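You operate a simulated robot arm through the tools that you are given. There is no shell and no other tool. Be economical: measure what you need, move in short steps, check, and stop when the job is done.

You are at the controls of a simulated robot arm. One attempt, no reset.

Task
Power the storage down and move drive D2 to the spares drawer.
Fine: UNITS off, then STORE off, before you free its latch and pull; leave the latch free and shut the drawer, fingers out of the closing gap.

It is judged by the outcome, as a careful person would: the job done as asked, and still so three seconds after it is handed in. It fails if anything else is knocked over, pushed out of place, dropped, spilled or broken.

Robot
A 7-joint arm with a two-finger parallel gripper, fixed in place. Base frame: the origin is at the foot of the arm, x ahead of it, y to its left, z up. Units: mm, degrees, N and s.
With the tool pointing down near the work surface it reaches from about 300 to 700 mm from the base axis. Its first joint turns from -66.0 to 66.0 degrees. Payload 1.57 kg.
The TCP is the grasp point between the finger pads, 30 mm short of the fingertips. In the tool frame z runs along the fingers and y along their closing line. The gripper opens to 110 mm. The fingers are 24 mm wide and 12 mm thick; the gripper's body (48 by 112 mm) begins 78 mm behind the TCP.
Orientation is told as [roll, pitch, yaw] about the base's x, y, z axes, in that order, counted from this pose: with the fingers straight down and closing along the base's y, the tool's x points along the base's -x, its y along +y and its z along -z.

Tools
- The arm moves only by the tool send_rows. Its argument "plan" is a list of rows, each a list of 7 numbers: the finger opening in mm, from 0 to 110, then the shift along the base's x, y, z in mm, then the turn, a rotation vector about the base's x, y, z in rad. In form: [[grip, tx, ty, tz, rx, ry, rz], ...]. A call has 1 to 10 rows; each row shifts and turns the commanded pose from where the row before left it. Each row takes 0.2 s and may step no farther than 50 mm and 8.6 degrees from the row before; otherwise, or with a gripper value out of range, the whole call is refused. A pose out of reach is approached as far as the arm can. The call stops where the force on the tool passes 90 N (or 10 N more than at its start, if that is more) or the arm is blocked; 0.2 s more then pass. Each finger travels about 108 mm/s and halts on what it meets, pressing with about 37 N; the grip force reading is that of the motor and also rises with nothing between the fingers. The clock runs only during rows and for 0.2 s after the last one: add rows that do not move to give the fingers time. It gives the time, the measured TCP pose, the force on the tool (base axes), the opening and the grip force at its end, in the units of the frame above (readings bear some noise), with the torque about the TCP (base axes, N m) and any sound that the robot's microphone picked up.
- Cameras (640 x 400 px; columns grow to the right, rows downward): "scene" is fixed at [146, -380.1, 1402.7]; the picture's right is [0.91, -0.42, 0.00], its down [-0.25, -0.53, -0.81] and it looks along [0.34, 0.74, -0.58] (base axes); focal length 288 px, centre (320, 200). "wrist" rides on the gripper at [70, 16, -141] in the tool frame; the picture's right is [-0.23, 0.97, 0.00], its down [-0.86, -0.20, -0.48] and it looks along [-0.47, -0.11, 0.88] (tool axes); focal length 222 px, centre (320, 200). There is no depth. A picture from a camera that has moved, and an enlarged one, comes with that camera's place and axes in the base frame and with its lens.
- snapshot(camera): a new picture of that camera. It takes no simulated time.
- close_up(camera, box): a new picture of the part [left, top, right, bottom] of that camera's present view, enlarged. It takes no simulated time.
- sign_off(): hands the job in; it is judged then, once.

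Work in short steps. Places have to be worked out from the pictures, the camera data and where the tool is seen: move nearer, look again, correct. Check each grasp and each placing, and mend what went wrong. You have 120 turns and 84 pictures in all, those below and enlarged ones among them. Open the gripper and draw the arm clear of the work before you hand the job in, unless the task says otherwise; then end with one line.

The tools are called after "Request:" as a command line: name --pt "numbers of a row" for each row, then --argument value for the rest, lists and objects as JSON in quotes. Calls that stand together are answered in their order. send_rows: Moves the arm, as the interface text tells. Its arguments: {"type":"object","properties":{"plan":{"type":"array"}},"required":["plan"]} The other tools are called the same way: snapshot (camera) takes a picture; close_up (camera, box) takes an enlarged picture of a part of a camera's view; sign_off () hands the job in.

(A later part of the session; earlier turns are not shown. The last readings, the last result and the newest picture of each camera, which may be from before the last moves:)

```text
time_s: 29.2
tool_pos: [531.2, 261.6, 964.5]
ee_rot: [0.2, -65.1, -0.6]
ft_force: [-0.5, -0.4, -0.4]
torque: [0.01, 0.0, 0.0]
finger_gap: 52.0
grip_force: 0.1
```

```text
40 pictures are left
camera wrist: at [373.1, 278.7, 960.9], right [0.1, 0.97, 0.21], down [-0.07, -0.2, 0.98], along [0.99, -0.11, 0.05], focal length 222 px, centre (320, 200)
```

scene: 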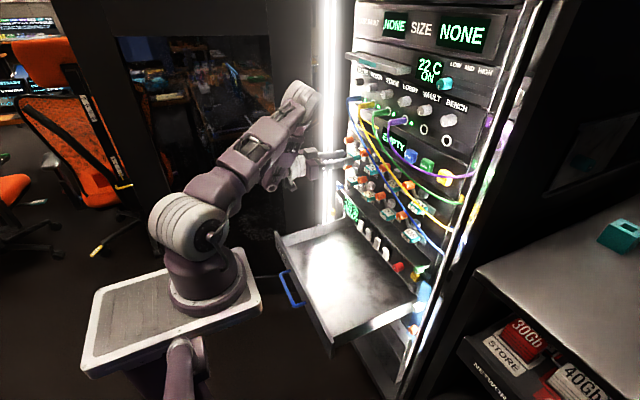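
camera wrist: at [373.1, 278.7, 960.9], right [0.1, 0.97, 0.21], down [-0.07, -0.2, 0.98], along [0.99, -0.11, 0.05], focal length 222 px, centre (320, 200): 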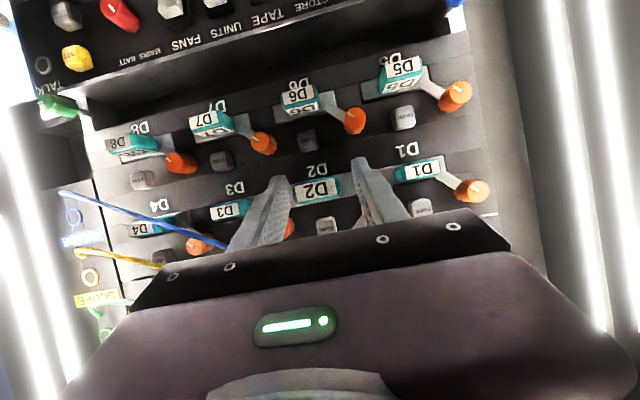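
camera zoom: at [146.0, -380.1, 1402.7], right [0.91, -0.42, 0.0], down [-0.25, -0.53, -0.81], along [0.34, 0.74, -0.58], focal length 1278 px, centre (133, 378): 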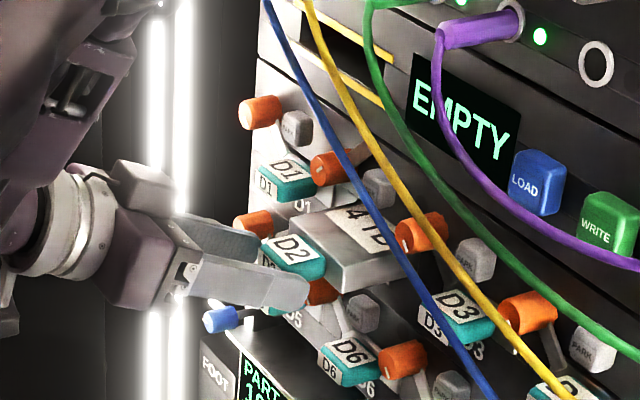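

Moving the tilted fingers onto the handle and regripping.

Request:
send_rows --pt "52 3 -2 3 0 0 0" --pt "52 4 0 2 0 0 0" --pt "35 0 0 0 0 0 0" --pt "20 0 0 0 0 0 0" --pt "15 0 0 0 0 0 0"

Request:
close_up --camera "wrist" --box '[220, 120, 420, 245]'

```text
time_s: 30.4
tool_pos: [539.0, 257.5, 968.2]
ee_rot: [0.1, -64.9, -0.7]
ft_force: [-2.9, -17.5, -0.4]
torque: [-0.11, 0.13, -1.24]
finger_gap: 39.5
grip_force: 36.9
```

```text
3.20 times, centred on (320, 182) of wrist
camera zoom: at [381.4, 275.0, 965.1], right [0.1, 0.97, 0.21], down [-0.07, -0.2, 0.98], along [0.99, -0.12, 0.05], focal length 711 px, centre (320, 256)
```

zoom: 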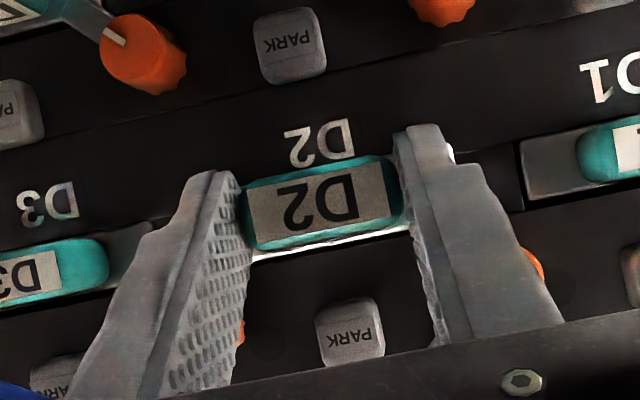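

Gripped well. Pulling on, easing y by 2 mm.

Request:
send_rows --pt "15 -4 -2 0 0 0 0" --pt "15 -12 -1 0 0 0 0" --pt "15 -12 0 0 0 0 0" --pt "15 -12 0 0 0 0 0"

Request:
close_up --camera "scene" --box '[290, 115, 434, 205]'

```text
time_s: 31.4
tool_pos: [498.8, 256.8, 968.8]
ee_rot: [0.4, -65.0, -0.5]
ft_force: [1.1, -2.3, -1.5]
torque: [0.0, 0.16, -0.34]
finger_gap: 39.7
grip_force: 37.8
```

```text
4.44 times, centred on (362, 160) of scene
camera zoom: at [146.1, -380.2, 1402.7], right [0.91, -0.42, 0.0], down [-0.25, -0.53, -0.81], along [0.34, 0.74, -0.58], focal length 1278 px, centre (133, 378)
```

zoom: 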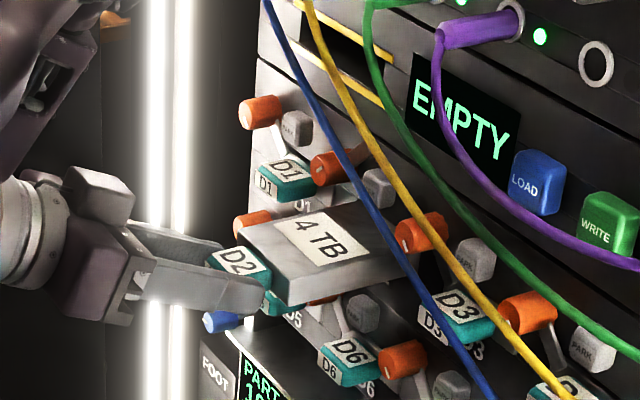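

About 98 mm out, smooth. Drive seems ~145 mm long; continuing.

Request:
send_rows --pt "10 -12 0 0 0 0 0" --pt "10 -12 0 0 0 0 0" --pt "10 -8 0 0 0 0 0"

Request:
close_up --camera "scene" --box '[280, 115, 424, 205]'

```text
time_s: 32.2
tool_pos: [465.9, 257.4, 967.6]
ee_rot: [0.4, -65.0, -0.5]
ft_force: [0.4, -0.6, 0.1]
torque: [0.01, 0.13, 0.03]
finger_gap: 39.2
grip_force: 36.9
```

```text
4.44 times, centred on (352, 160) of scene
camera zoom: at [146.0, -380.1, 1402.7], right [0.91, -0.42, 0.0], down [-0.25, -0.53, -0.81], along [0.34, 0.74, -0.58], focal length 1278 px, centre (178, 378)
```

zoom: 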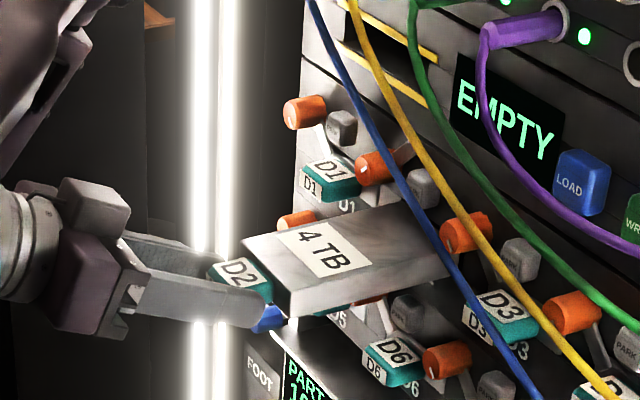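

Still held by the slot. Continuing gradually.

Request:
send_rows --pt "10 -10 0 0 0 0 0" --pt "10 -10 0 0 0 0 0" --pt "10 -5 0 0 0 0 0"

Request:
close_up --camera "scene" --box '[280, 115, 424, 205]'

```text
time_s: 33.0
tool_pos: [442.0, 255.4, 969.8]
ee_rot: [0.2, -65.1, -0.6]
ft_force: [0.2, 0.8, 0.1]
torque: [0.03, 0.17, -0.07]
finger_gap: 39.5
grip_force: 37.5
```

```text
4.44 times, centred on (352, 160) of scene
camera zoom: at [146.0, -380.1, 1402.7], right [0.91, -0.42, 0.0], down [-0.25, -0.53, -0.81], along [0.34, 0.74, -0.58], focal length 1278 px, centre (178, 378)
```

zoom: 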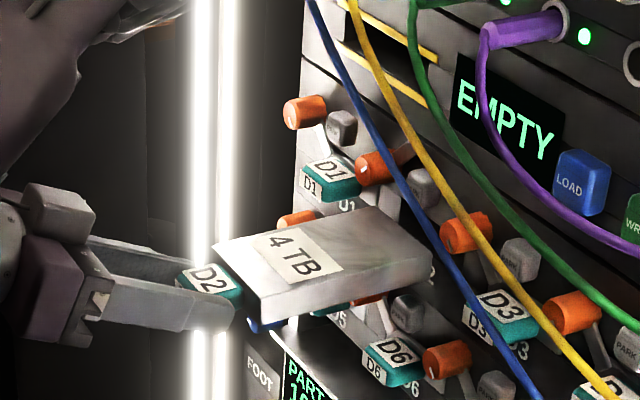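

The rear end is emerging. Pulling another 20 mm.

Request:
send_rows --pt "10 -10 0 0 0 0 0" --pt "10 -10 0 0 0 0 0" --pt "10 0 0 0 0 0 0"

Request:
snapshot --camera "scene"

Request:
snapshot --camera "wrist"

```text
time_s: 33.8
tool_pos: [427.4, 259.8, 971.0]
ee_rot: [0.1, -64.9, -0.3]
ft_force: [-0.3, 0.4, -0.9]
torque: [0.03, 0.11, -0.01]
finger_gap: 39.3
grip_force: 37.0
out of reach, approached as far as the arm can: row 2
```

```text
35 pictures are left
```

scene: 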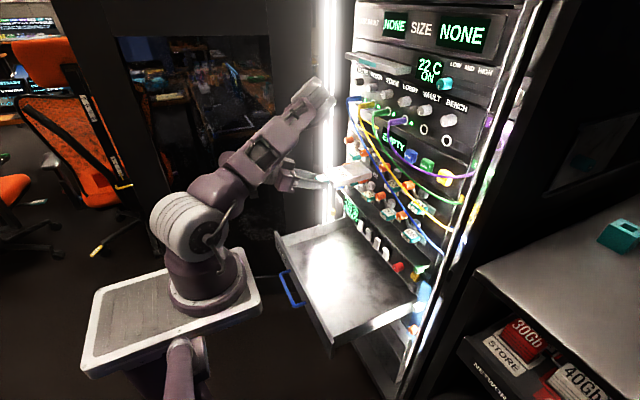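

```text
34 pictures are left
camera wrist: at [269.4, 277.3, 967.9], right [0.1, 0.97, 0.21], down [-0.07, -0.2, 0.98], along [0.99, -0.11, 0.05], focal length 222 px, centre (320, 200)
```

wrist: 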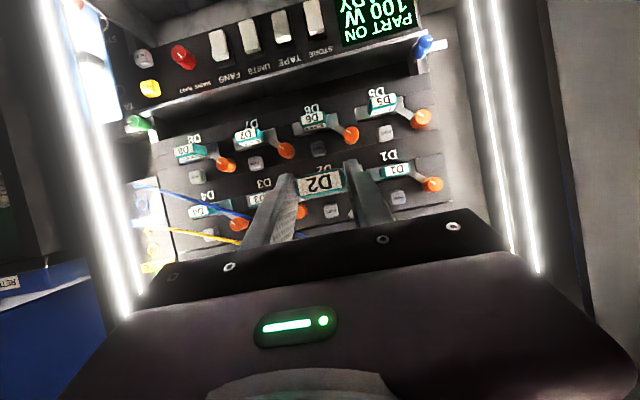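

Request:
close_up --camera "scene" --box '[280, 115, 424, 205]'

```text
4.44 times, centred on (352, 160) of scene
camera zoom: at [146.0, -380.1, 1402.7], right [0.91, -0.42, 0.0], down [-0.25, -0.53, -0.81], along [0.34, 0.74, -0.58], focal length 1278 px, centre (178, 378)
```

zoom: 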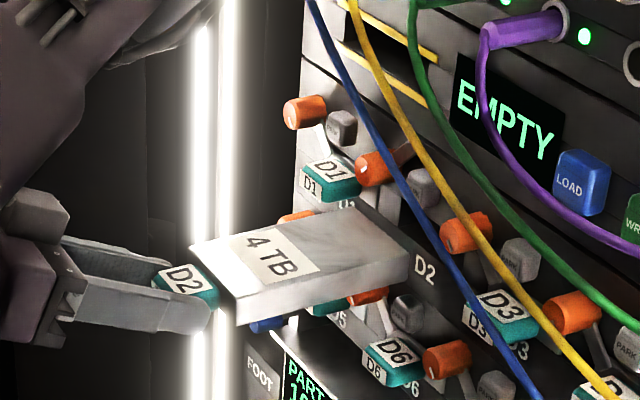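

Drive is free of the bay and held level (rear end at x≈591). Tilting nose down while retracting to clear the rack before lowering.

Request:
send_rows --pt "10 0 -4 4 0 0.1 0" --pt "10 -8 0 4 0 0.1 0" --pt "10 -10 0 0 0 0.1 0" --pt "10 -12 0 0 0 0.1 0" --pt "10 -12 0 0 0 0.1 0" --pt "10 0 0 0 0 0 0"

Request:
snapshot --camera "scene"

Request:
snapshot --camera "wrist"

```text
time_s: 35.2
tool_pos: [386.1, 255.3, 980.2]
ee_rot: [-0.2, -36.4, -0.3]
ft_force: [0.1, 0.2, -1.7]
torque: [-0.01, 0.1, 0.03]
finger_gap: 39.5
grip_force: 37.2
```

```text
32 pictures are left
```

scene: 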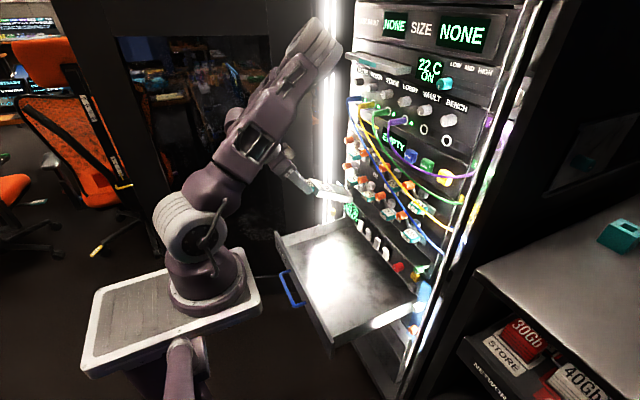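

```text
31 pictures are left
camera wrist: at [245.9, 273.5, 1052.8], right [0.19, 0.97, 0.13], down [0.4, -0.2, 0.89], along [0.9, -0.11, -0.43], focal length 222 px, centre (320, 200)
```

wrist: 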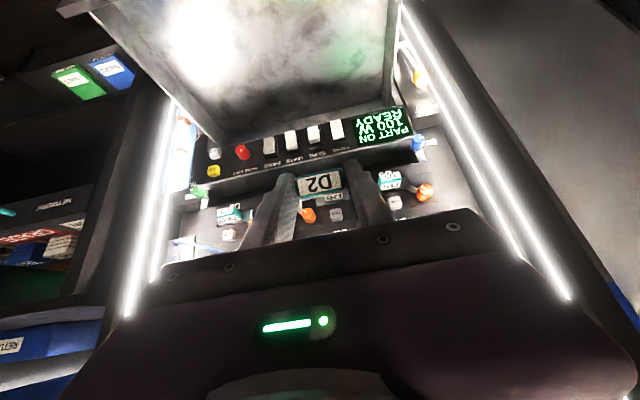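

Clear of the rack. Lowering over the drawer toward its middle.

Request:
send_rows --pt "10 4 -5 -40 0 0 0" --pt "10 4 -5 -40 0 0 0" --pt "10 4 -5 -40 0 0 0" --pt "10 4 -5 -40 0 0 0" --pt "10 0 0 -30 0 0 0" --pt "10 0 0 0 0 0 0"

Request:
snapshot --camera "wrist"

Request:
close_up --camera "scene" --box '[250, 160, 442, 280]'

```text
time_s: 36.6
tool_pos: [401.4, 235.6, 786.1]
ee_rot: [-0.1, -36.4, -0.3]
ft_force: [-0.5, -0.6, -0.7]
torque: [-0.03, 0.13, 0.01]
finger_gap: 39.2
grip_force: 36.7
```

```text
30 pictures are left
camera wrist: at [262.3, 252.7, 859.3], right [0.19, 0.97, 0.13], down [0.4, -0.2, 0.89], along [0.9, -0.11, -0.43], focal length 222 px, centre (320, 200)
```

wrist: 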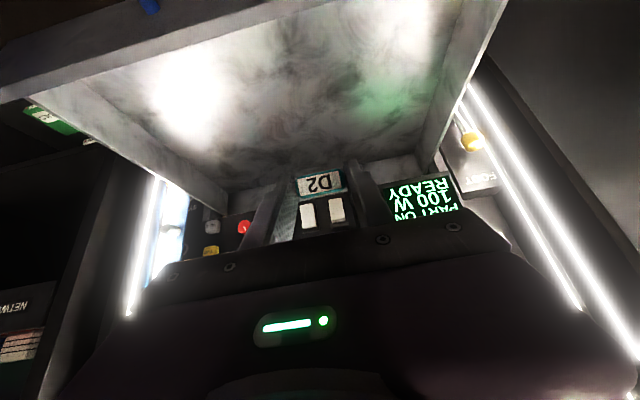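

```text
3.33 times, centred on (346, 220) of scene
camera zoom: at [146.0, -380.1, 1402.7], right [0.91, -0.42, 0.0], down [-0.25, -0.53, -0.81], along [0.34, 0.74, -0.58], focal length 958 px, centre (233, 133)
```

zoom: 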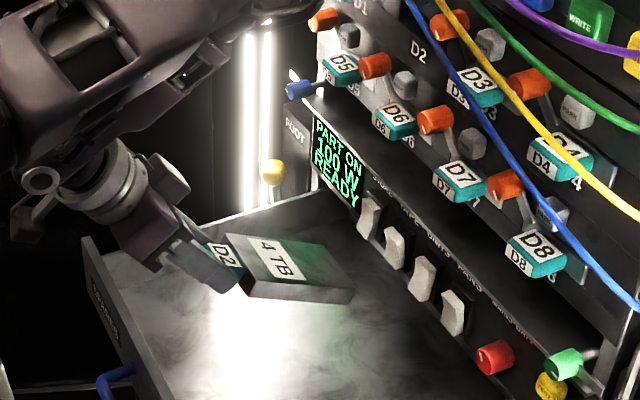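

Drive is over the drawer. Lowering slowly until the nose touches the floor.

Request:
send_rows --pt "10 0 0 -10 0 0 0" --pt "10 0 0 -10 0 0 0" --pt "10 0 0 -8 0 0 0" --pt "10 0 0 -6 0 0 0"

Request:
close_up --camera "scene" --box '[270, 190, 430, 290]'

```text
time_s: 37.6
tool_pos: [402.8, 235.5, 753.2]
ee_rot: [-0.1, -36.5, -0.1]
ft_force: [0.1, -0.2, -2.2]
torque: [0.01, 0.15, 0.0]
finger_gap: 39.4
grip_force: 37.1
```

```text
4.00 times, centred on (350, 240) of scene
camera zoom: at [146.0, -380.1, 1402.7], right [0.91, -0.42, 0.0], down [-0.25, -0.53, -0.81], along [0.34, 0.74, -0.58], focal length 1150 px, centre (200, 40)
```

zoom: 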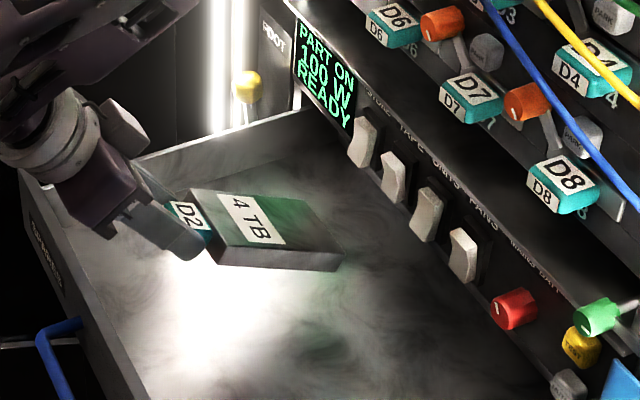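

No contact yet. Reducing the tilt some and continuing down.

Request:
send_rows --pt "10 5 0 -8 0 -0.05 0" --pt "10 5 0 -8 0 -0.05 0" --pt "10 5 0 -8 0 -0.05 0" --pt "10 0 0 -8 0 0 0" --pt "10 0 0 -8 0 0 0"

Request:
close_up --camera "scene" --box '[270, 190, 430, 290]'

```text
time_s: 38.8
tool_pos: [417.5, 237.5, 716.1]
ee_rot: [0.0, -44.9, -0.3]
ft_force: [0.2, 0.0, -1.8]
torque: [0.01, 0.16, 0.0]
finger_gap: 39.2
grip_force: 36.9
```

```text
4.00 times, centred on (350, 240) of scene
camera zoom: at [146.0, -380.1, 1402.7], right [0.91, -0.42, 0.0], down [-0.25, -0.53, -0.81], along [0.34, 0.74, -0.58], focal length 1150 px, centre (200, 40)
```

zoom: 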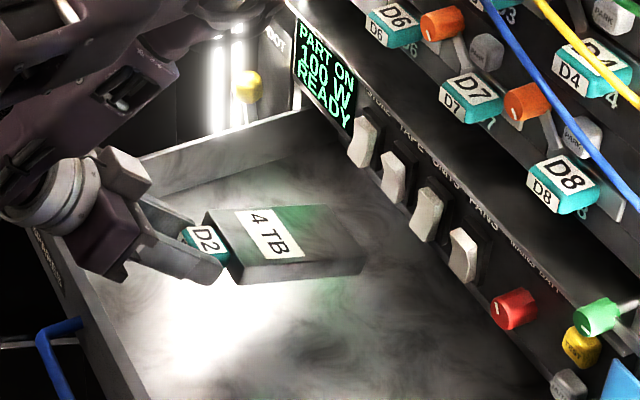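

Request:
send_rows --pt "10 0 0 -7 0 0 0" --pt "10 0 0 -7 0 0 0" --pt "10 0 0 -5 0 0 0"

Request:
close_up --camera "scene" --box '[270, 190, 430, 290]'

```text
time_s: 39.6
tool_pos: [417.7, 235.2, 696.2]
ee_rot: [-0.1, -45.0, -0.3]
ft_force: [0.1, -0.1, -2.2]
torque: [0.02, 0.15, -0.01]
finger_gap: 39.3
grip_force: 37.0
```

```text
4.00 times, centred on (350, 240) of scene
camera zoom: at [146.0, -380.1, 1402.7], right [0.91, -0.42, 0.0], down [-0.25, -0.53, -0.81], along [0.34, 0.74, -0.58], focal length 1150 px, centre (200, 40)
```

zoom: 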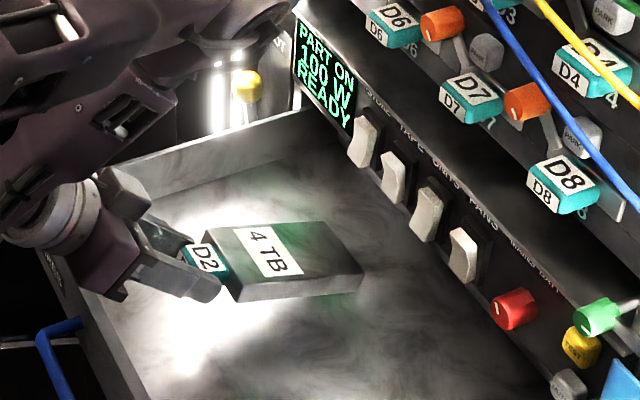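

No contact yet (only weight, ~2 N). Continuing down and slightly inward to keep the hand clear of the drawer front.

Request:
send_rows --pt "10 5 0 -6 0 0 0" --pt "10 5 0 -6 0 0 0" --pt "10 5 0 -6 0 0 0" --pt "10 5 0 -5 0 0 0"

Request:
close_up --camera "scene" --box '[270, 190, 430, 290]'

```text
time_s: 40.6
tool_pos: [436.5, 236.0, 672.7]
ee_rot: [0.0, -45.0, -0.3]
ft_force: [1.2, 0.5, -1.6]
torque: [0.01, 0.14, 0.03]
finger_gap: 39.2
grip_force: 36.9
```

```text
4.00 times, centred on (350, 240) of scene
camera zoom: at [146.0, -380.1, 1402.7], right [0.91, -0.42, 0.0], down [-0.25, -0.53, -0.81], along [0.34, 0.74, -0.58], focal length 1150 px, centre (200, 40)
```

zoom: 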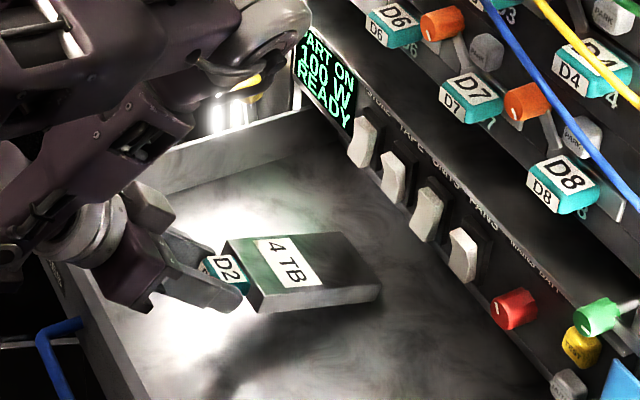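

Nose should be close to the floor (~z 615). Small steps down to feel contact.

Request:
send_rows --pt "10 0 0 -4 0 0 0" --pt "10 0 0 -4 0 0 0" --pt "10 0 0 -4 0 0 0"

```text
time_s: 41.4
tool_pos: [436.9, 235.2, 662.3]
ee_rot: [-0.1, -45.3, -0.4]
ft_force: [1.2, -1.4, 6.9]
torque: [-0.18, -1.27, -0.25]
finger_gap: 39.6
grip_force: 36.7
```

Contact: nose rests on the floor. I check the hand's clearance to the drawer front before laying the handle end down.

Request:
snapshot --camera "wrist"

Request:
snapshot --camera "scene"

```text
24 pictures are left
camera wrist: at [287.1, 253.5, 712.6], right [0.17, 0.97, 0.16], down [0.26, -0.2, 0.94], along [0.95, -0.11, -0.29], focal length 222 px, centre (320, 200)
```

wrist: 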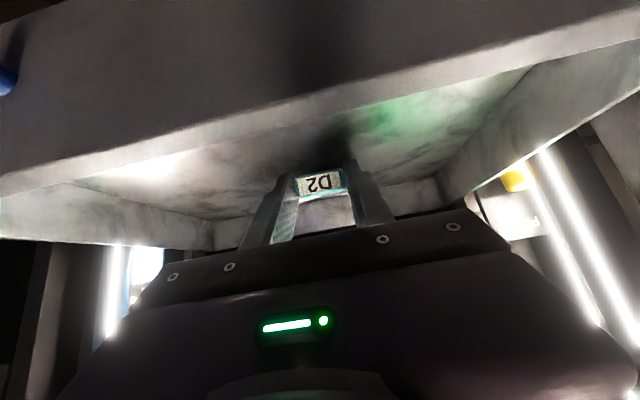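

```text
23 pictures are left
```

scene: 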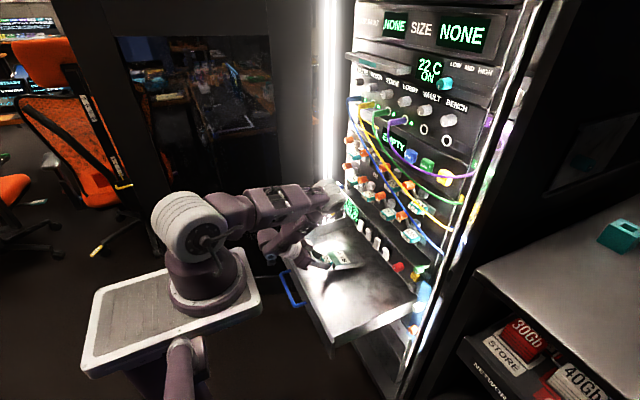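

Drawer front top is at z≈660, so there is room. Laying the handle end down with a slight counter-tilt.

Request:
send_rows --pt "10 1 0 -4 0 -0.04 0" --pt "10 1 0 -4 0 -0.04 0" --pt "10 1 0 -4 0 -0.04 0" --pt "10 1 0 -4 0 -0.04 0"

Request:
close_up --camera "scene" --box '[280, 215, 408, 295]'

```text
time_s: 42.4
tool_pos: [439.0, 234.0, 643.7]
ee_rot: [0.1, -54.1, -0.3]
ft_force: [0.0, -0.3, -1.7]
torque: [-0.01, 0.16, -0.03]
finger_gap: 39.5
grip_force: 36.7
```

```text
5.00 times, centred on (344, 255) of scene
camera zoom: at [146.0, -380.1, 1402.7], right [0.91, -0.42, 0.0], down [-0.25, -0.53, -0.81], along [0.34, 0.74, -0.58], focal length 1438 px, centre (200, -75)
```

zoom: 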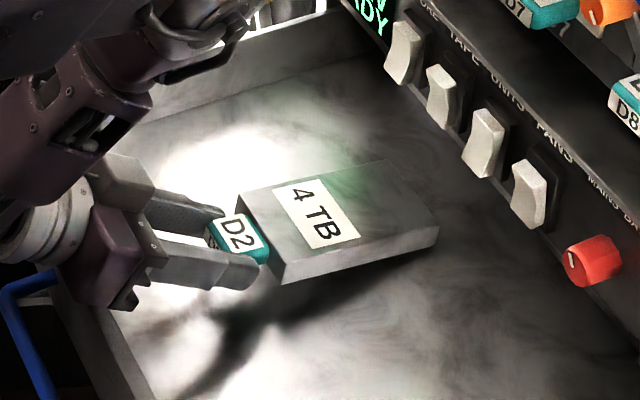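

Nose lifted off with the counter-tilt; now lowering nearly level.

Request:
send_rows --pt "10 0 0 -3 0 0 0" --pt "10 0 0 -3 0 0 0" --pt "10 0 0 -3 0 0 0"

```text
time_s: 43.2
tool_pos: [441.0, 234.7, 636.5]
ee_rot: [0.1, -54.2, -0.4]
ft_force: [-1.6, -0.7, 0.1]
torque: [-0.08, -0.2, -0.09]
finger_gap: 39.4
grip_force: 37.0
```

Request:
send_rows --pt "10 0 0 -2 0 -0.05 0" --pt "10 0 0 -3 0 -0.05 0" --pt "10 0 0 -3 0 0 0"

Request:
close_up --camera "scene" --box '[280, 215, 408, 295]'

```text
time_s: 43.8
tool_pos: [446.2, 237.5, 639.5]
ee_rot: [-0.1, -60.0, -0.1]
ft_force: [0.7, 1.2, 3.5]
torque: [-0.03, 0.71, -0.01]
finger_gap: 39.3
grip_force: 37.0
stopped in row 2: the force on the tool passed its limit at 112 N (the readings are from after the stop); the commanded pose is now the measured one
```

```text
5.00 times, centred on (344, 255) of scene
camera zoom: at [146.0, -380.1, 1402.7], right [0.91, -0.42, 0.0], down [-0.25, -0.53, -0.81], along [0.34, 0.74, -0.58], focal length 1438 px, centre (200, -75)
```

zoom: 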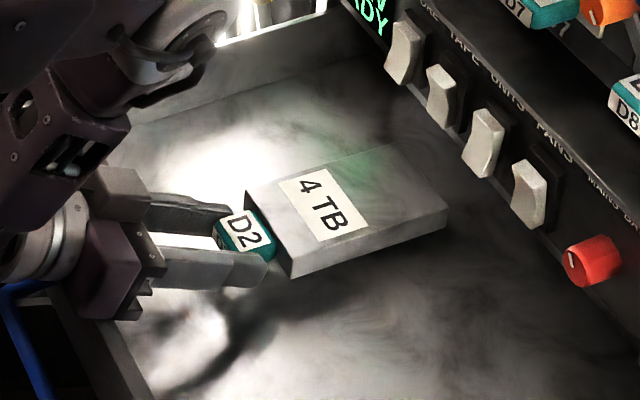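

The hand met the drawer front at that tilt. I tilt back to −54° (hand clear, nose resting on floor), then settle down gently.

Request:
send_rows --pt "10 0 0 2 0 0.05 0" --pt "10 0 0 0 0 0.05 0" --pt "10 0 0 -2 0 0 0" --pt "10 0 0 -2 0 0 0"

Request:
close_up --camera "scene" --box '[260, 200, 420, 300]'

```text
time_s: 44.8
tool_pos: [445.6, 237.0, 637.7]
ee_rot: [-0.3, -54.2, 0.1]
ft_force: [0.5, 0.2, -0.7]
torque: [-0.03, 0.15, 0.01]
finger_gap: 38.9
grip_force: 36.7
```

```text
4.00 times, centred on (340, 250) of scene
camera zoom: at [146.0, -380.1, 1402.7], right [0.91, -0.42, 0.0], down [-0.25, -0.53, -0.81], along [0.34, 0.74, -0.58], focal length 1150 px, centre (240, 0)
```

zoom: 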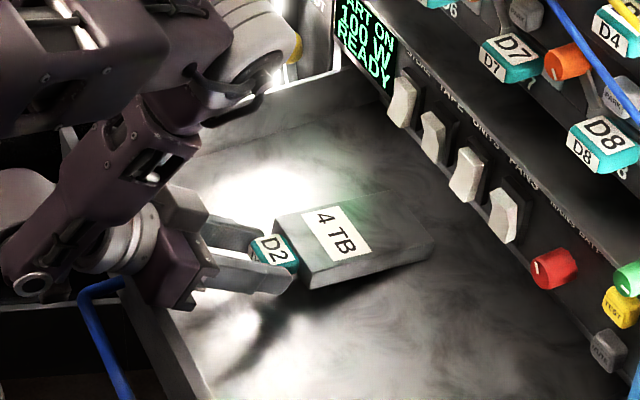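

Still a small gap. Lowering in 2 mm steps.

Request:
send_rows --pt "10 0 0 -2 0 0 0" --pt "10 0 0 -2 0 0 0" --pt "10 0 0 -2 0 0 0"

```text
time_s: 45.6
tool_pos: [445.6, 236.8, 631.4]
ee_rot: [-0.4, -54.3, 0.0]
ft_force: [0.4, -2.0, 6.4]
torque: [-0.07, -1.3, -0.27]
finger_gap: 39.4
grip_force: 37.1
```

Nose touches now (lever arm ≈0.16 m). Pressing a bit further so the drive pivots in the pads.

Request:
send_rows --pt "10 0 0 -3 0 0 0" --pt "10 0 0 -3 0 0 0" --pt "10 0 0 0 0 0 0"

Request:
close_up --camera "scene" --box '[280, 215, 408, 295]'

```text
time_s: 46.4
tool_pos: [445.6, 237.9, 624.8]
ee_rot: [-0.2, -54.2, 0.0]
ft_force: [1.3, 3.6, 28.7]
torque: [-0.54, 1.7, -0.16]
finger_gap: 39.5
grip_force: 36.8
```

```text
5.00 times, centred on (344, 255) of scene
camera zoom: at [145.7, -380.2, 1402.7], right [0.91, -0.42, 0.0], down [-0.25, -0.53, -0.81], along [0.35, 0.74, -0.58], focal length 1438 px, centre (200, -75)
```

zoom: 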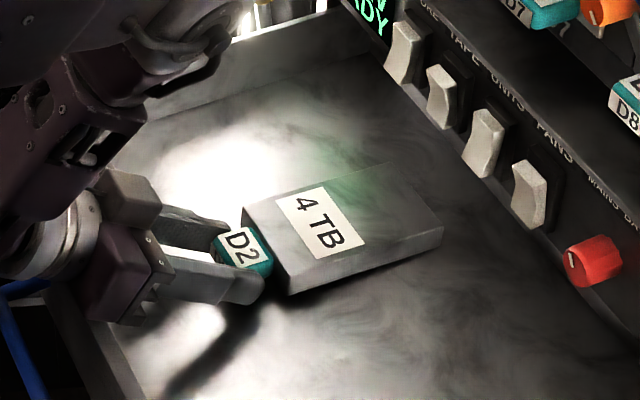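

The hand's underside is touching the drawer front. I lift slightly, shift 50 mm further into the drawer (plenty of room under the panel), then lower again.

Request:
send_rows --pt "10 0 0 6 0 0 0" --pt "10 0 0 6 0 0 0" --pt "10 15 0 0 0 0 0" --pt "10 15 0 0 0 0 0" --pt "10 12 0 0 0 0 0" --pt "10 8 0 0 0 0 0"

Request:
send_rows --pt "10 0 0 -5 0 0 0" --pt "10 0 0 -5 0 0 0" --pt "10 0 0 -4 0 0 0"

Request:
close_up --camera "scene" --box '[280, 215, 408, 295]'

```text
time_s: 47.8
tool_pos: [496.0, 235.8, 636.3]
ee_rot: [-0.3, -54.2, 0.1]
ft_force: [-0.2, -0.2, -0.9]
torque: [0.01, 0.15, 0.01]
finger_gap: 39.2
grip_force: 36.8
```

```text
time_s: 48.6
tool_pos: [496.7, 238.4, 624.7]
ee_rot: [-0.3, -54.3, 0.1]
ft_force: [-0.3, -1.0, 0.4]
torque: [-0.08, -0.21, -0.06]
finger_gap: 39.3
grip_force: 37.0
```

```text
5.00 times, centred on (344, 255) of scene
camera zoom: at [146.0, -380.2, 1402.7], right [0.91, -0.42, 0.0], down [-0.25, -0.53, -0.81], along [0.34, 0.74, -0.58], focal length 1438 px, centre (200, -75)
```

zoom: 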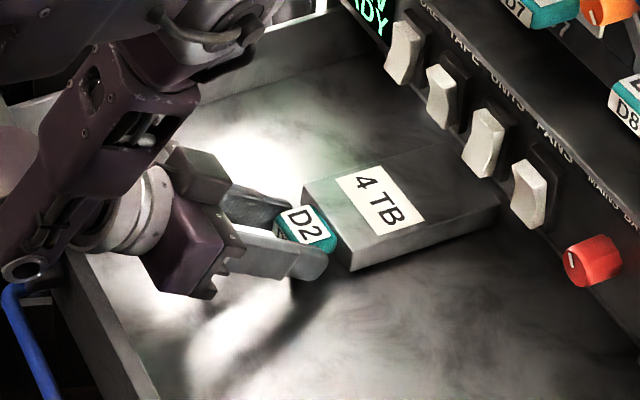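

Nose just touching and the hand is clear. Lowering on so the drive pivots flat.

Request:
send_rows --pt "10 0 0 -3 0 0 0" --pt "10 0 0 -3 0 0 0" --pt "10 0 0 -3 0 0 0" --pt "10 0 0 -3 0 0 0"

Request:
close_up --camera "scene" --box '[280, 215, 408, 295]'

```text
time_s: 49.6
tool_pos: [499.6, 238.3, 618.6]
ee_rot: [0.0, -55.6, -0.1]
ft_force: [2.2, -4.0, 68.1]
torque: [-0.14, -1.14, 0.65]
finger_gap: 39.5
grip_force: 36.9
```

```text
5.00 times, centred on (344, 255) of scene
camera zoom: at [144.9, -380.7, 1402.6], right [0.91, -0.42, 0.0], down [-0.25, -0.53, -0.81], along [0.35, 0.74, -0.58], focal length 1438 px, centre (200, -75)
```

zoom: 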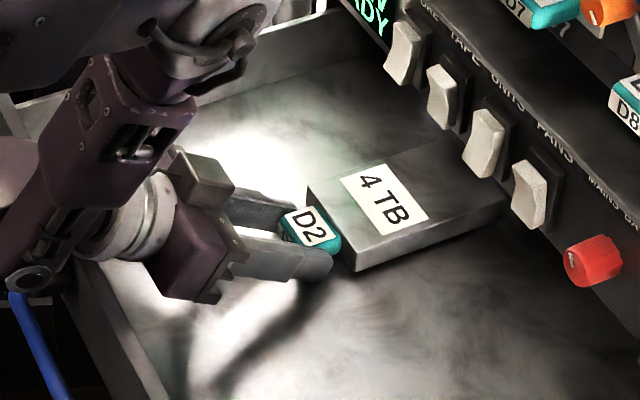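

Fingertips have reached the floor; the drive is almost flat (a few mm). Easing off the pressure and releasing.

Request:
send_rows --pt "10 0 0 -1 0 0 0"

```text
time_s: 50.0
tool_pos: [502.6, 239.2, 619.4]
ee_rot: [0.0, -56.0, -0.1]
ft_force: [-0.8, -4.5, 85.2]
torque: [-0.09, -1.35, 1.14]
finger_gap: 39.1
grip_force: 36.9
```

Request:
send_rows --pt "10 -2 0 5 0 0 0" --pt "36 0 0 2 0 0 0" --pt "42 0 0 0 0 0 0" --pt "56 0 0 0 0 0 0" --pt "56 0 0 0 0 0 0"

Request:
close_up --camera "scene" --box '[280, 215, 408, 295]'

```text
time_s: 51.2
tool_pos: [496.2, 236.9, 619.3]
ee_rot: [-0.5, -54.9, -0.1]
ft_force: [0.4, -13.1, 42.0]
torque: [0.69, -0.76, -0.57]
finger_gap: 44.8
grip_force: 0.0
```

```text
5.00 times, centred on (344, 255) of scene
camera zoom: at [145.3, -380.7, 1402.6], right [0.91, -0.42, 0.0], down [-0.25, -0.53, -0.81], along [0.35, 0.74, -0.58], focal length 1438 px, centre (200, -75)
```

zoom: 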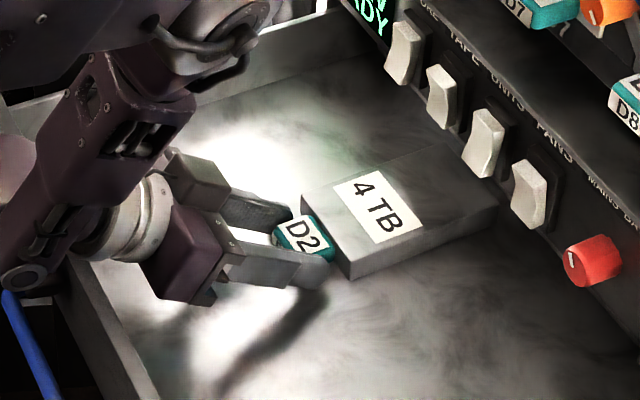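

Drive lies flat now. Lifting slightly so the fingers open freely, then withdrawing along the finger axis.

Request:
send_rows --pt "56 0 0 5 0 0 0" --pt "60 0 0 3 0 0 0" --pt "60 0 0 0 0 0 0"

Request:
close_up --camera "wrist" --box '[200, 100, 440, 250]'

```text
time_s: 52.0
tool_pos: [493.8, 237.3, 624.4]
ee_rot: [-0.3, -54.1, 0.1]
ft_force: [-1.9, -0.1, -1.0]
torque: [0.0, -0.13, 0.08]
finger_gap: 59.9
grip_force: 0.0
```

```text
2.67 times, centred on (320, 175) of wrist
camera zoom: at [337.9, 254.6, 650.7], right [0.14, 0.97, 0.18], down [0.11, -0.2, 0.97], along [0.98, -0.11, -0.14], focal length 592 px, centre (320, 267)
```

zoom: 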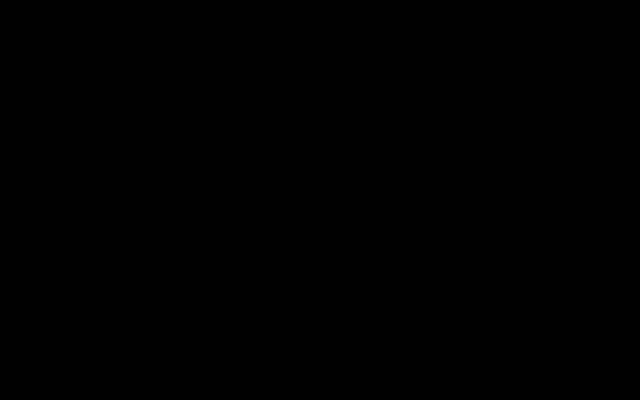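

Fingers are clear of the handle. Raising straight up out of the drawer.

Request:
send_rows --pt "60 -2 0 12 0 0 0" --pt "60 -5 0 30 0 0 0" --pt "60 -10 0 40 0 0 0" --pt "60 -20 0 40 0 0.1 0" --pt "60 -25 0 40 0 0.1 0" --pt "40 -25 0 30 0 0.1 0" --pt "20 -20 0 0 0 0.1 0" --pt "0 0 0 0 0 0 0"

Request:
snapshot --camera "scene"

Request:
snapshot --camera "wrist"

```text
time_s: 53.8
tool_pos: [389.2, 235.5, 817.3]
ee_rot: [-0.3, -31.3, 0.0]
ft_force: [0.0, 0.0, -0.7]
torque: [0.01, -0.01, -0.01]
finger_gap: 0.0
grip_force: 21.4
```

```text
14 pictures are left
```

scene: 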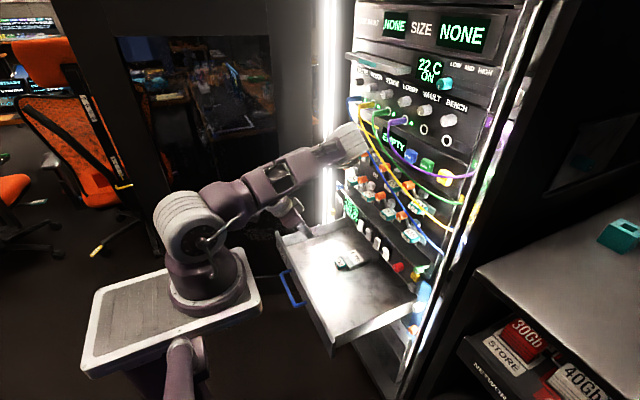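

```text
13 pictures are left
camera wrist: at [254.7, 252.1, 901.0], right [0.2, 0.97, 0.11], down [0.48, -0.2, 0.85], along [0.85, -0.11, -0.51], focal length 222 px, centre (320, 200)
```

wrist: 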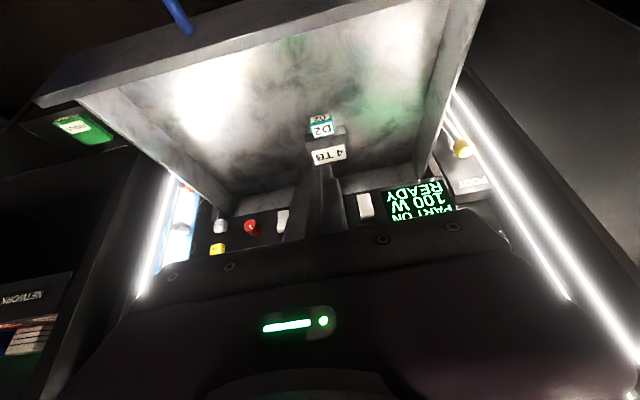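

Drive D2 lies flat in the drawer. Now I go in front of the drawer handle (bar ≈ x 288, z 630, y 201) with closed fingers pointing down, to push from outside.

Request:
send_rows --pt "0 -25 -7 5 0 0.109 0" --pt "0 -28 -7 0 0 0.109 0" --pt "0 -28 -7 0 0 0.109 0" --pt "0 -30 -7 0 0 0.109 0" --pt "0 -30 -6 0 0 0.109 0" --pt "0 0 0 0 0 0 0"

Request:
snapshot --camera "scene"

```text
time_s: 55.2
tool_pos: [259.2, 218.6, 816.9]
ee_rot: [-0.2, 0.1, 0.0]
ft_force: [-0.2, -0.1, 0.6]
torque: [0.0, -0.02, -0.05]
finger_gap: 0.0
grip_force: 21.6
out of reach, approached as far as the arm can: row 3, 4, 5
```

```text
12 pictures are left
```

scene: 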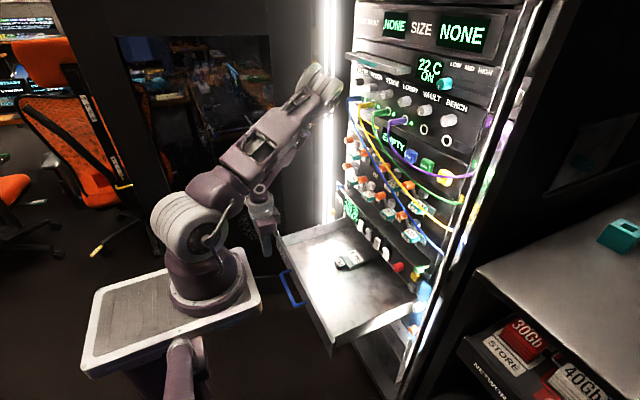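

At the inner reach limit; y≈235 still lies on the handle bar. Lowering in front of the bar.

Request:
send_rows --pt "0 -6 16 -20 0 0 0" --pt "0 0 0 -40 0 0 0" --pt "0 0 0 -40 0 0 0" --pt "0 0 0 -20 0 0 0" --pt "0 0 0 0 0 0 0"

Request:
close_up --camera "scene" --box '[220, 190, 380, 290]'

```text
time_s: 56.4
tool_pos: [250.5, 237.0, 697.6]
ee_rot: [-0.1, 0.0, -0.1]
ft_force: [0.7, 0.0, -0.6]
torque: [0.03, 0.0, 0.04]
finger_gap: 0.0
grip_force: 21.5
```

```text
4.00 times, centred on (300, 240) of scene
camera zoom: at [146.0, -380.1, 1402.7], right [0.91, -0.42, 0.0], down [-0.25, -0.53, -0.81], along [0.34, 0.74, -0.58], focal length 1150 px, centre (400, 40)
```

zoom: 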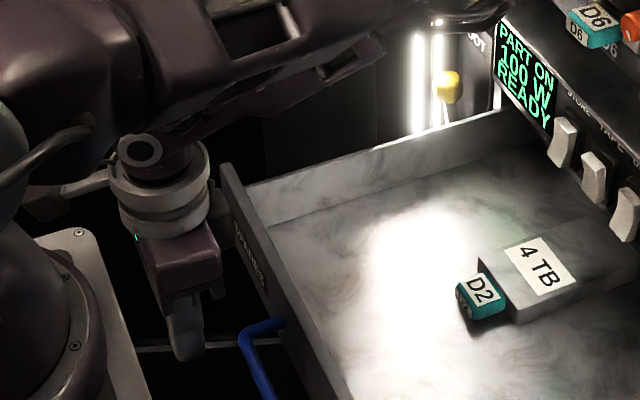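

Lined up with the bar (y 237 is inside the handle's end). Shifting a bit toward its middle and lowering to bar height.

Request:
send_rows --pt "0 2 -8 -20 0 0 0" --pt "0 0 0 -20 0 0 0" --pt "0 0 0 -15 0 0 0" --pt "0 10 0 0 0 0 0" --pt "0 10 0 0 0 0 0"

Request:
close_up --camera "scene" --box '[240, 220, 368, 300]'

```text
time_s: 57.6
tool_pos: [275.3, 227.0, 640.2]
ee_rot: [-0.2, -0.1, 0.0]
ft_force: [0.3, 0.4, 0.1]
torque: [-0.01, 0.0, 0.03]
finger_gap: 0.1
grip_force: 21.2
```

```text
5.00 times, centred on (304, 260) of scene
camera zoom: at [146.0, -380.1, 1402.7], right [0.91, -0.42, 0.0], down [-0.25, -0.53, -0.81], along [0.34, 0.74, -0.58], focal length 1438 px, centre (400, -100)
```

zoom: 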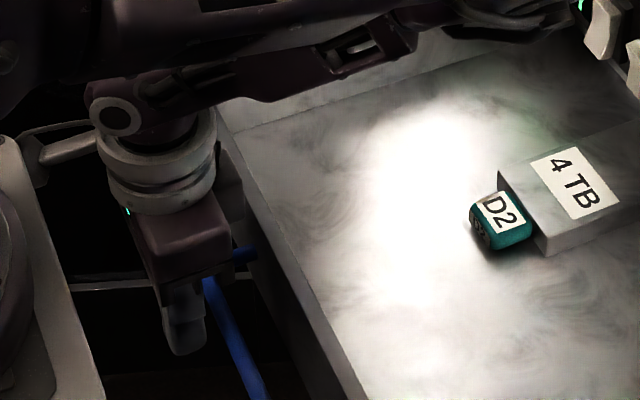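

Finger is right at the bar. Pushing the drawer in steadily.

Request:
send_rows --pt "0 8 0 0 0 0 0" --pt "0 10 0 0 0 0 0" --pt "0 12 0 0 0 0 0" --pt "0 14 0 0 0 0 0" --pt "0 14 0 0 0 0 0" --pt "0 14 0 0 0 0 0"

Request:
snapshot --camera "scene"

```text
time_s: 59.0
tool_pos: [346.8, 226.6, 640.3]
ee_rot: [-0.3, -0.1, 0.0]
ft_force: [0.2, -0.5, -0.8]
torque: [-0.03, -0.02, -0.01]
finger_gap: 0.1
grip_force: 21.2
```

```text
9 pictures are left
```

scene: 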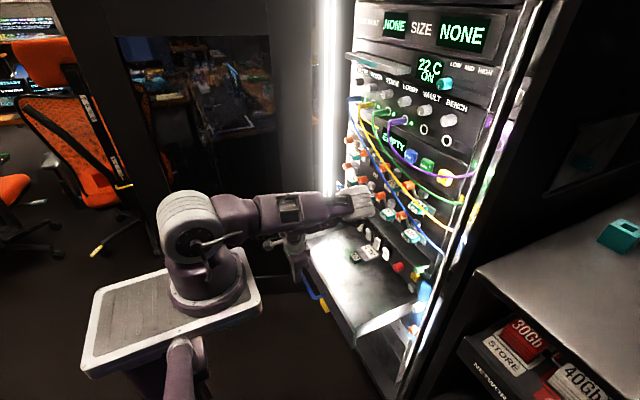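

Drawer moves, but the folded wrist is well ahead of the hand; I back off a little and tilt the fingers forward so the arm stays clear of the rack.

Request:
send_rows --pt "0 -8 0 0 0 0 0" --pt "0 0 0 -2 0 -0.13 0" --pt "0 0 0 -2 0 -0.13 0" --pt "0 0 0 -2 0 -0.13 0" --pt "0 0 0 0 0 -0.13 0" --pt "0 0 0 0 0 0 0"

```text
time_s: 60.4
tool_pos: [338.9, 227.1, 635.4]
ee_rot: [-0.2, -30.0, -0.1]
ft_force: [0.0, 0.5, -0.1]
torque: [0.0, 0.0, 0.0]
finger_gap: 0.0
grip_force: 20.9
```

Pitch −30° is fine here. Continuing to push while tilting further.

Request:
send_rows --pt "0 10 0 0 0 -0.05 0" --pt "0 12 0 0 0 -0.05 0" --pt "0 12 0 0 0 -0.05 0" --pt "0 14 0 0 0 -0.05 0" --pt "0 14 0 0 0 -0.05 0" --pt "0 14 0 0 0 -0.05 0"

Request:
snapshot --camera "scene"

```text
time_s: 61.8
tool_pos: [416.2, 225.1, 634.9]
ee_rot: [-0.2, -47.0, 0.1]
ft_force: [0.0, -0.2, 0.7]
torque: [0.0, -0.01, 0.0]
finger_gap: 0.0
grip_force: 20.9
```

```text
8 pictures are left
```

scene: 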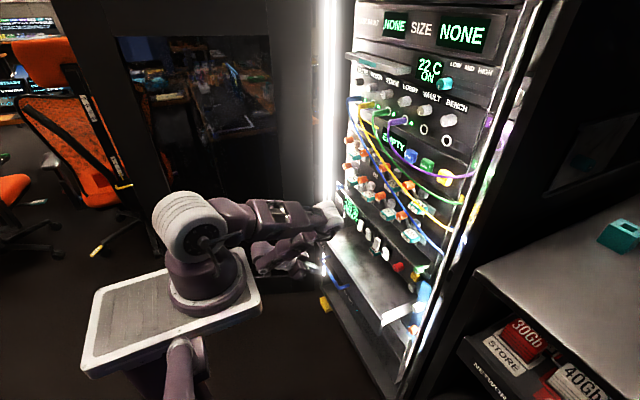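

Working well; the drawer is more than half in. Continuing with tilt to −60°.

Request:
send_rows --pt "0 14 0 0 0 -0.05 0" --pt "0 14 0 0 0 -0.05 0" --pt "0 14 0 0 0 -0.05 0" --pt "0 14 0 0 0 -0.05 0" --pt "0 12 0 0 0 0 0" --pt "0 12 0 0 0 0 0"

Request:
close_up --camera "scene" --box '[280, 190, 440, 310]'

```text
time_s: 63.2
tool_pos: [495.4, 226.8, 635.1]
ee_rot: [-0.3, -58.5, 0.1]
ft_force: [0.8, 0.2, 0.4]
torque: [-0.01, 0.02, 0.01]
finger_gap: 0.2
grip_force: 21.7
```

```text
3.33 times, centred on (360, 250) of scene
camera zoom: at [146.0, -380.1, 1402.7], right [0.91, -0.42, 0.0], down [-0.25, -0.53, -0.81], along [0.34, 0.74, -0.58], focal length 958 px, centre (187, 33)
```

zoom: 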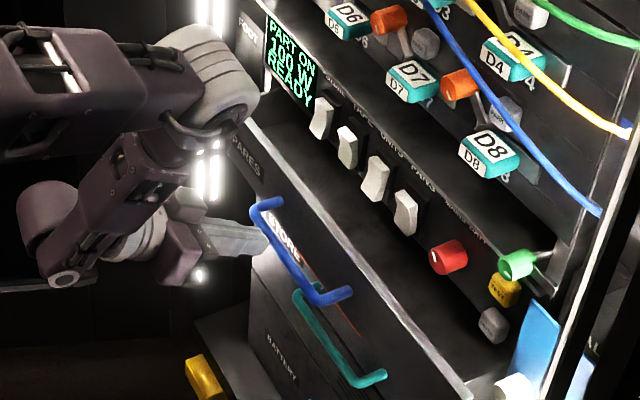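

Nearly there; continue pushing on the bar.

Request:
send_rows --pt "0 12 0 0 0 0 0" --pt "0 12 0 0 0 0 0" --pt "0 10 0 0 0 0 0" --pt "0 8 0 0 0 0 0" --pt "0 6 0 0 0 0 0"

Request:
close_up --camera "scene" --box '[280, 190, 440, 310]'

```text
time_s: 64.4
tool_pos: [542.8, 226.6, 634.4]
ee_rot: [-0.3, -58.5, 0.1]
ft_force: [-1.1, -0.4, 0.4]
torque: [0.04, 0.02, 0.01]
finger_gap: 0.0
grip_force: 21.4
```

```text
3.33 times, centred on (360, 250) of scene
camera zoom: at [146.0, -380.1, 1402.7], right [0.91, -0.42, 0.0], down [-0.25, -0.53, -0.81], along [0.34, 0.74, -0.58], focal length 958 px, centre (187, 33)
```

zoom: 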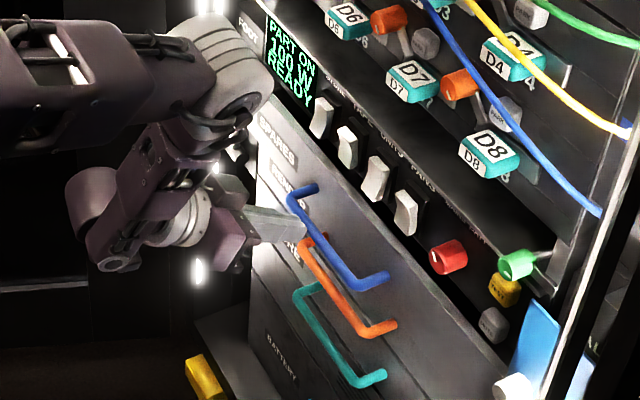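

Almost shut. Final small pushes until it stops.

Request:
send_rows --pt "0 5 0 0 0 0 0" --pt "0 5 0 0 0 0 0" --pt "0 5 0 0 0 0 0" --pt "0 4 0 0 0 0 0" --pt "0 4 0 0 0 0 0"

```text
time_s: 65.6
tool_pos: [564.3, 227.3, 635.8]
ee_rot: [-0.3, -58.5, 0.0]
ft_force: [-0.1, -0.4, 0.0]
torque: [0.0, 0.0, -0.01]
finger_gap: 0.0
grip_force: 21.5
```

Request:
close_up --camera "scene" --box '[300, 190, 428, 280]'

```text
4.44 times, centred on (364, 235) of scene
camera zoom: at [146.0, -380.1, 1402.7], right [0.91, -0.42, 0.0], down [-0.25, -0.53, -0.81], along [0.34, 0.74, -0.58], focal length 1278 px, centre (124, 44)
```

zoom: 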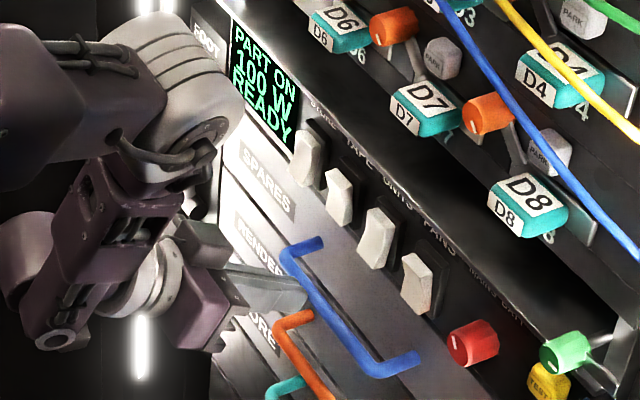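

Appears nearly flush; pressing a few mm more to feel the stop.

Request:
send_rows --pt "0 4 0 0 0 0 0" --pt "0 4 0 0 0 0 0" --pt "0 3 0 0 0 0 0"

```text
time_s: 66.1
tool_pos: [565.6, 227.2, 636.2]
ee_rot: [-0.1, -58.6, 0.0]
ft_force: [-44.8, -18.1, 43.7]
torque: [-0.1, -0.9, -0.55]
finger_gap: 0.0
grip_force: 21.0
stopped in row 2: the force on the tool passed its limit at 108 N (the readings are from after the stop); the commanded pose is now the measured one
```

The drawer is against its stop. Backing straight away from the handle and clear of the rack.

Request:
send_rows --pt "0 -10 0 -2 0 0 0" --pt "0 -25 0 0 0 0 0" --pt "0 -35 0 0 0 0 0" --pt "0 -35 0 10 0 0.05 0" --pt "30 -30 0 30 0 0.1 0" --pt "60 -10 0 40 0 0.1 0" --pt "60 0 0 40 0 0.1 0" --pt "60 0 0 0 0 0 0"

Request:
snapshot --camera "scene"

Request:
close_up --camera "scene" --box '[310, 120, 470, 310]'

```text
time_s: 67.9
tool_pos: [421.4, 224.5, 750.5]
ee_rot: [-0.2, -38.3, 0.1]
ft_force: [-0.2, 0.0, -0.3]
torque: [-0.01, -0.03, -0.01]
finger_gap: 60.2
grip_force: 0.1
```

```text
4 pictures are left
```

scene: 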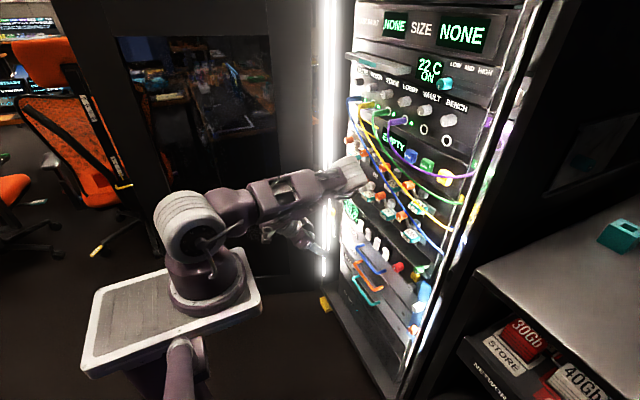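

```text
2.11 times, centred on (390, 215) of scene
camera zoom: at [146.0, -380.1, 1402.7], right [0.91, -0.42, 0.0], down [-0.25, -0.53, -0.81], along [0.34, 0.74, -0.58], focal length 605 px, centre (173, 168)
```

zoom: 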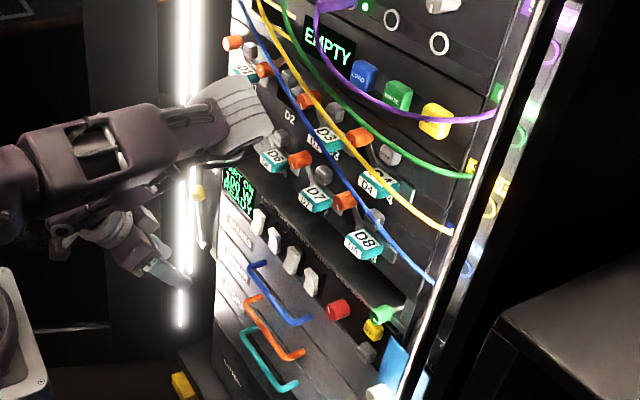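

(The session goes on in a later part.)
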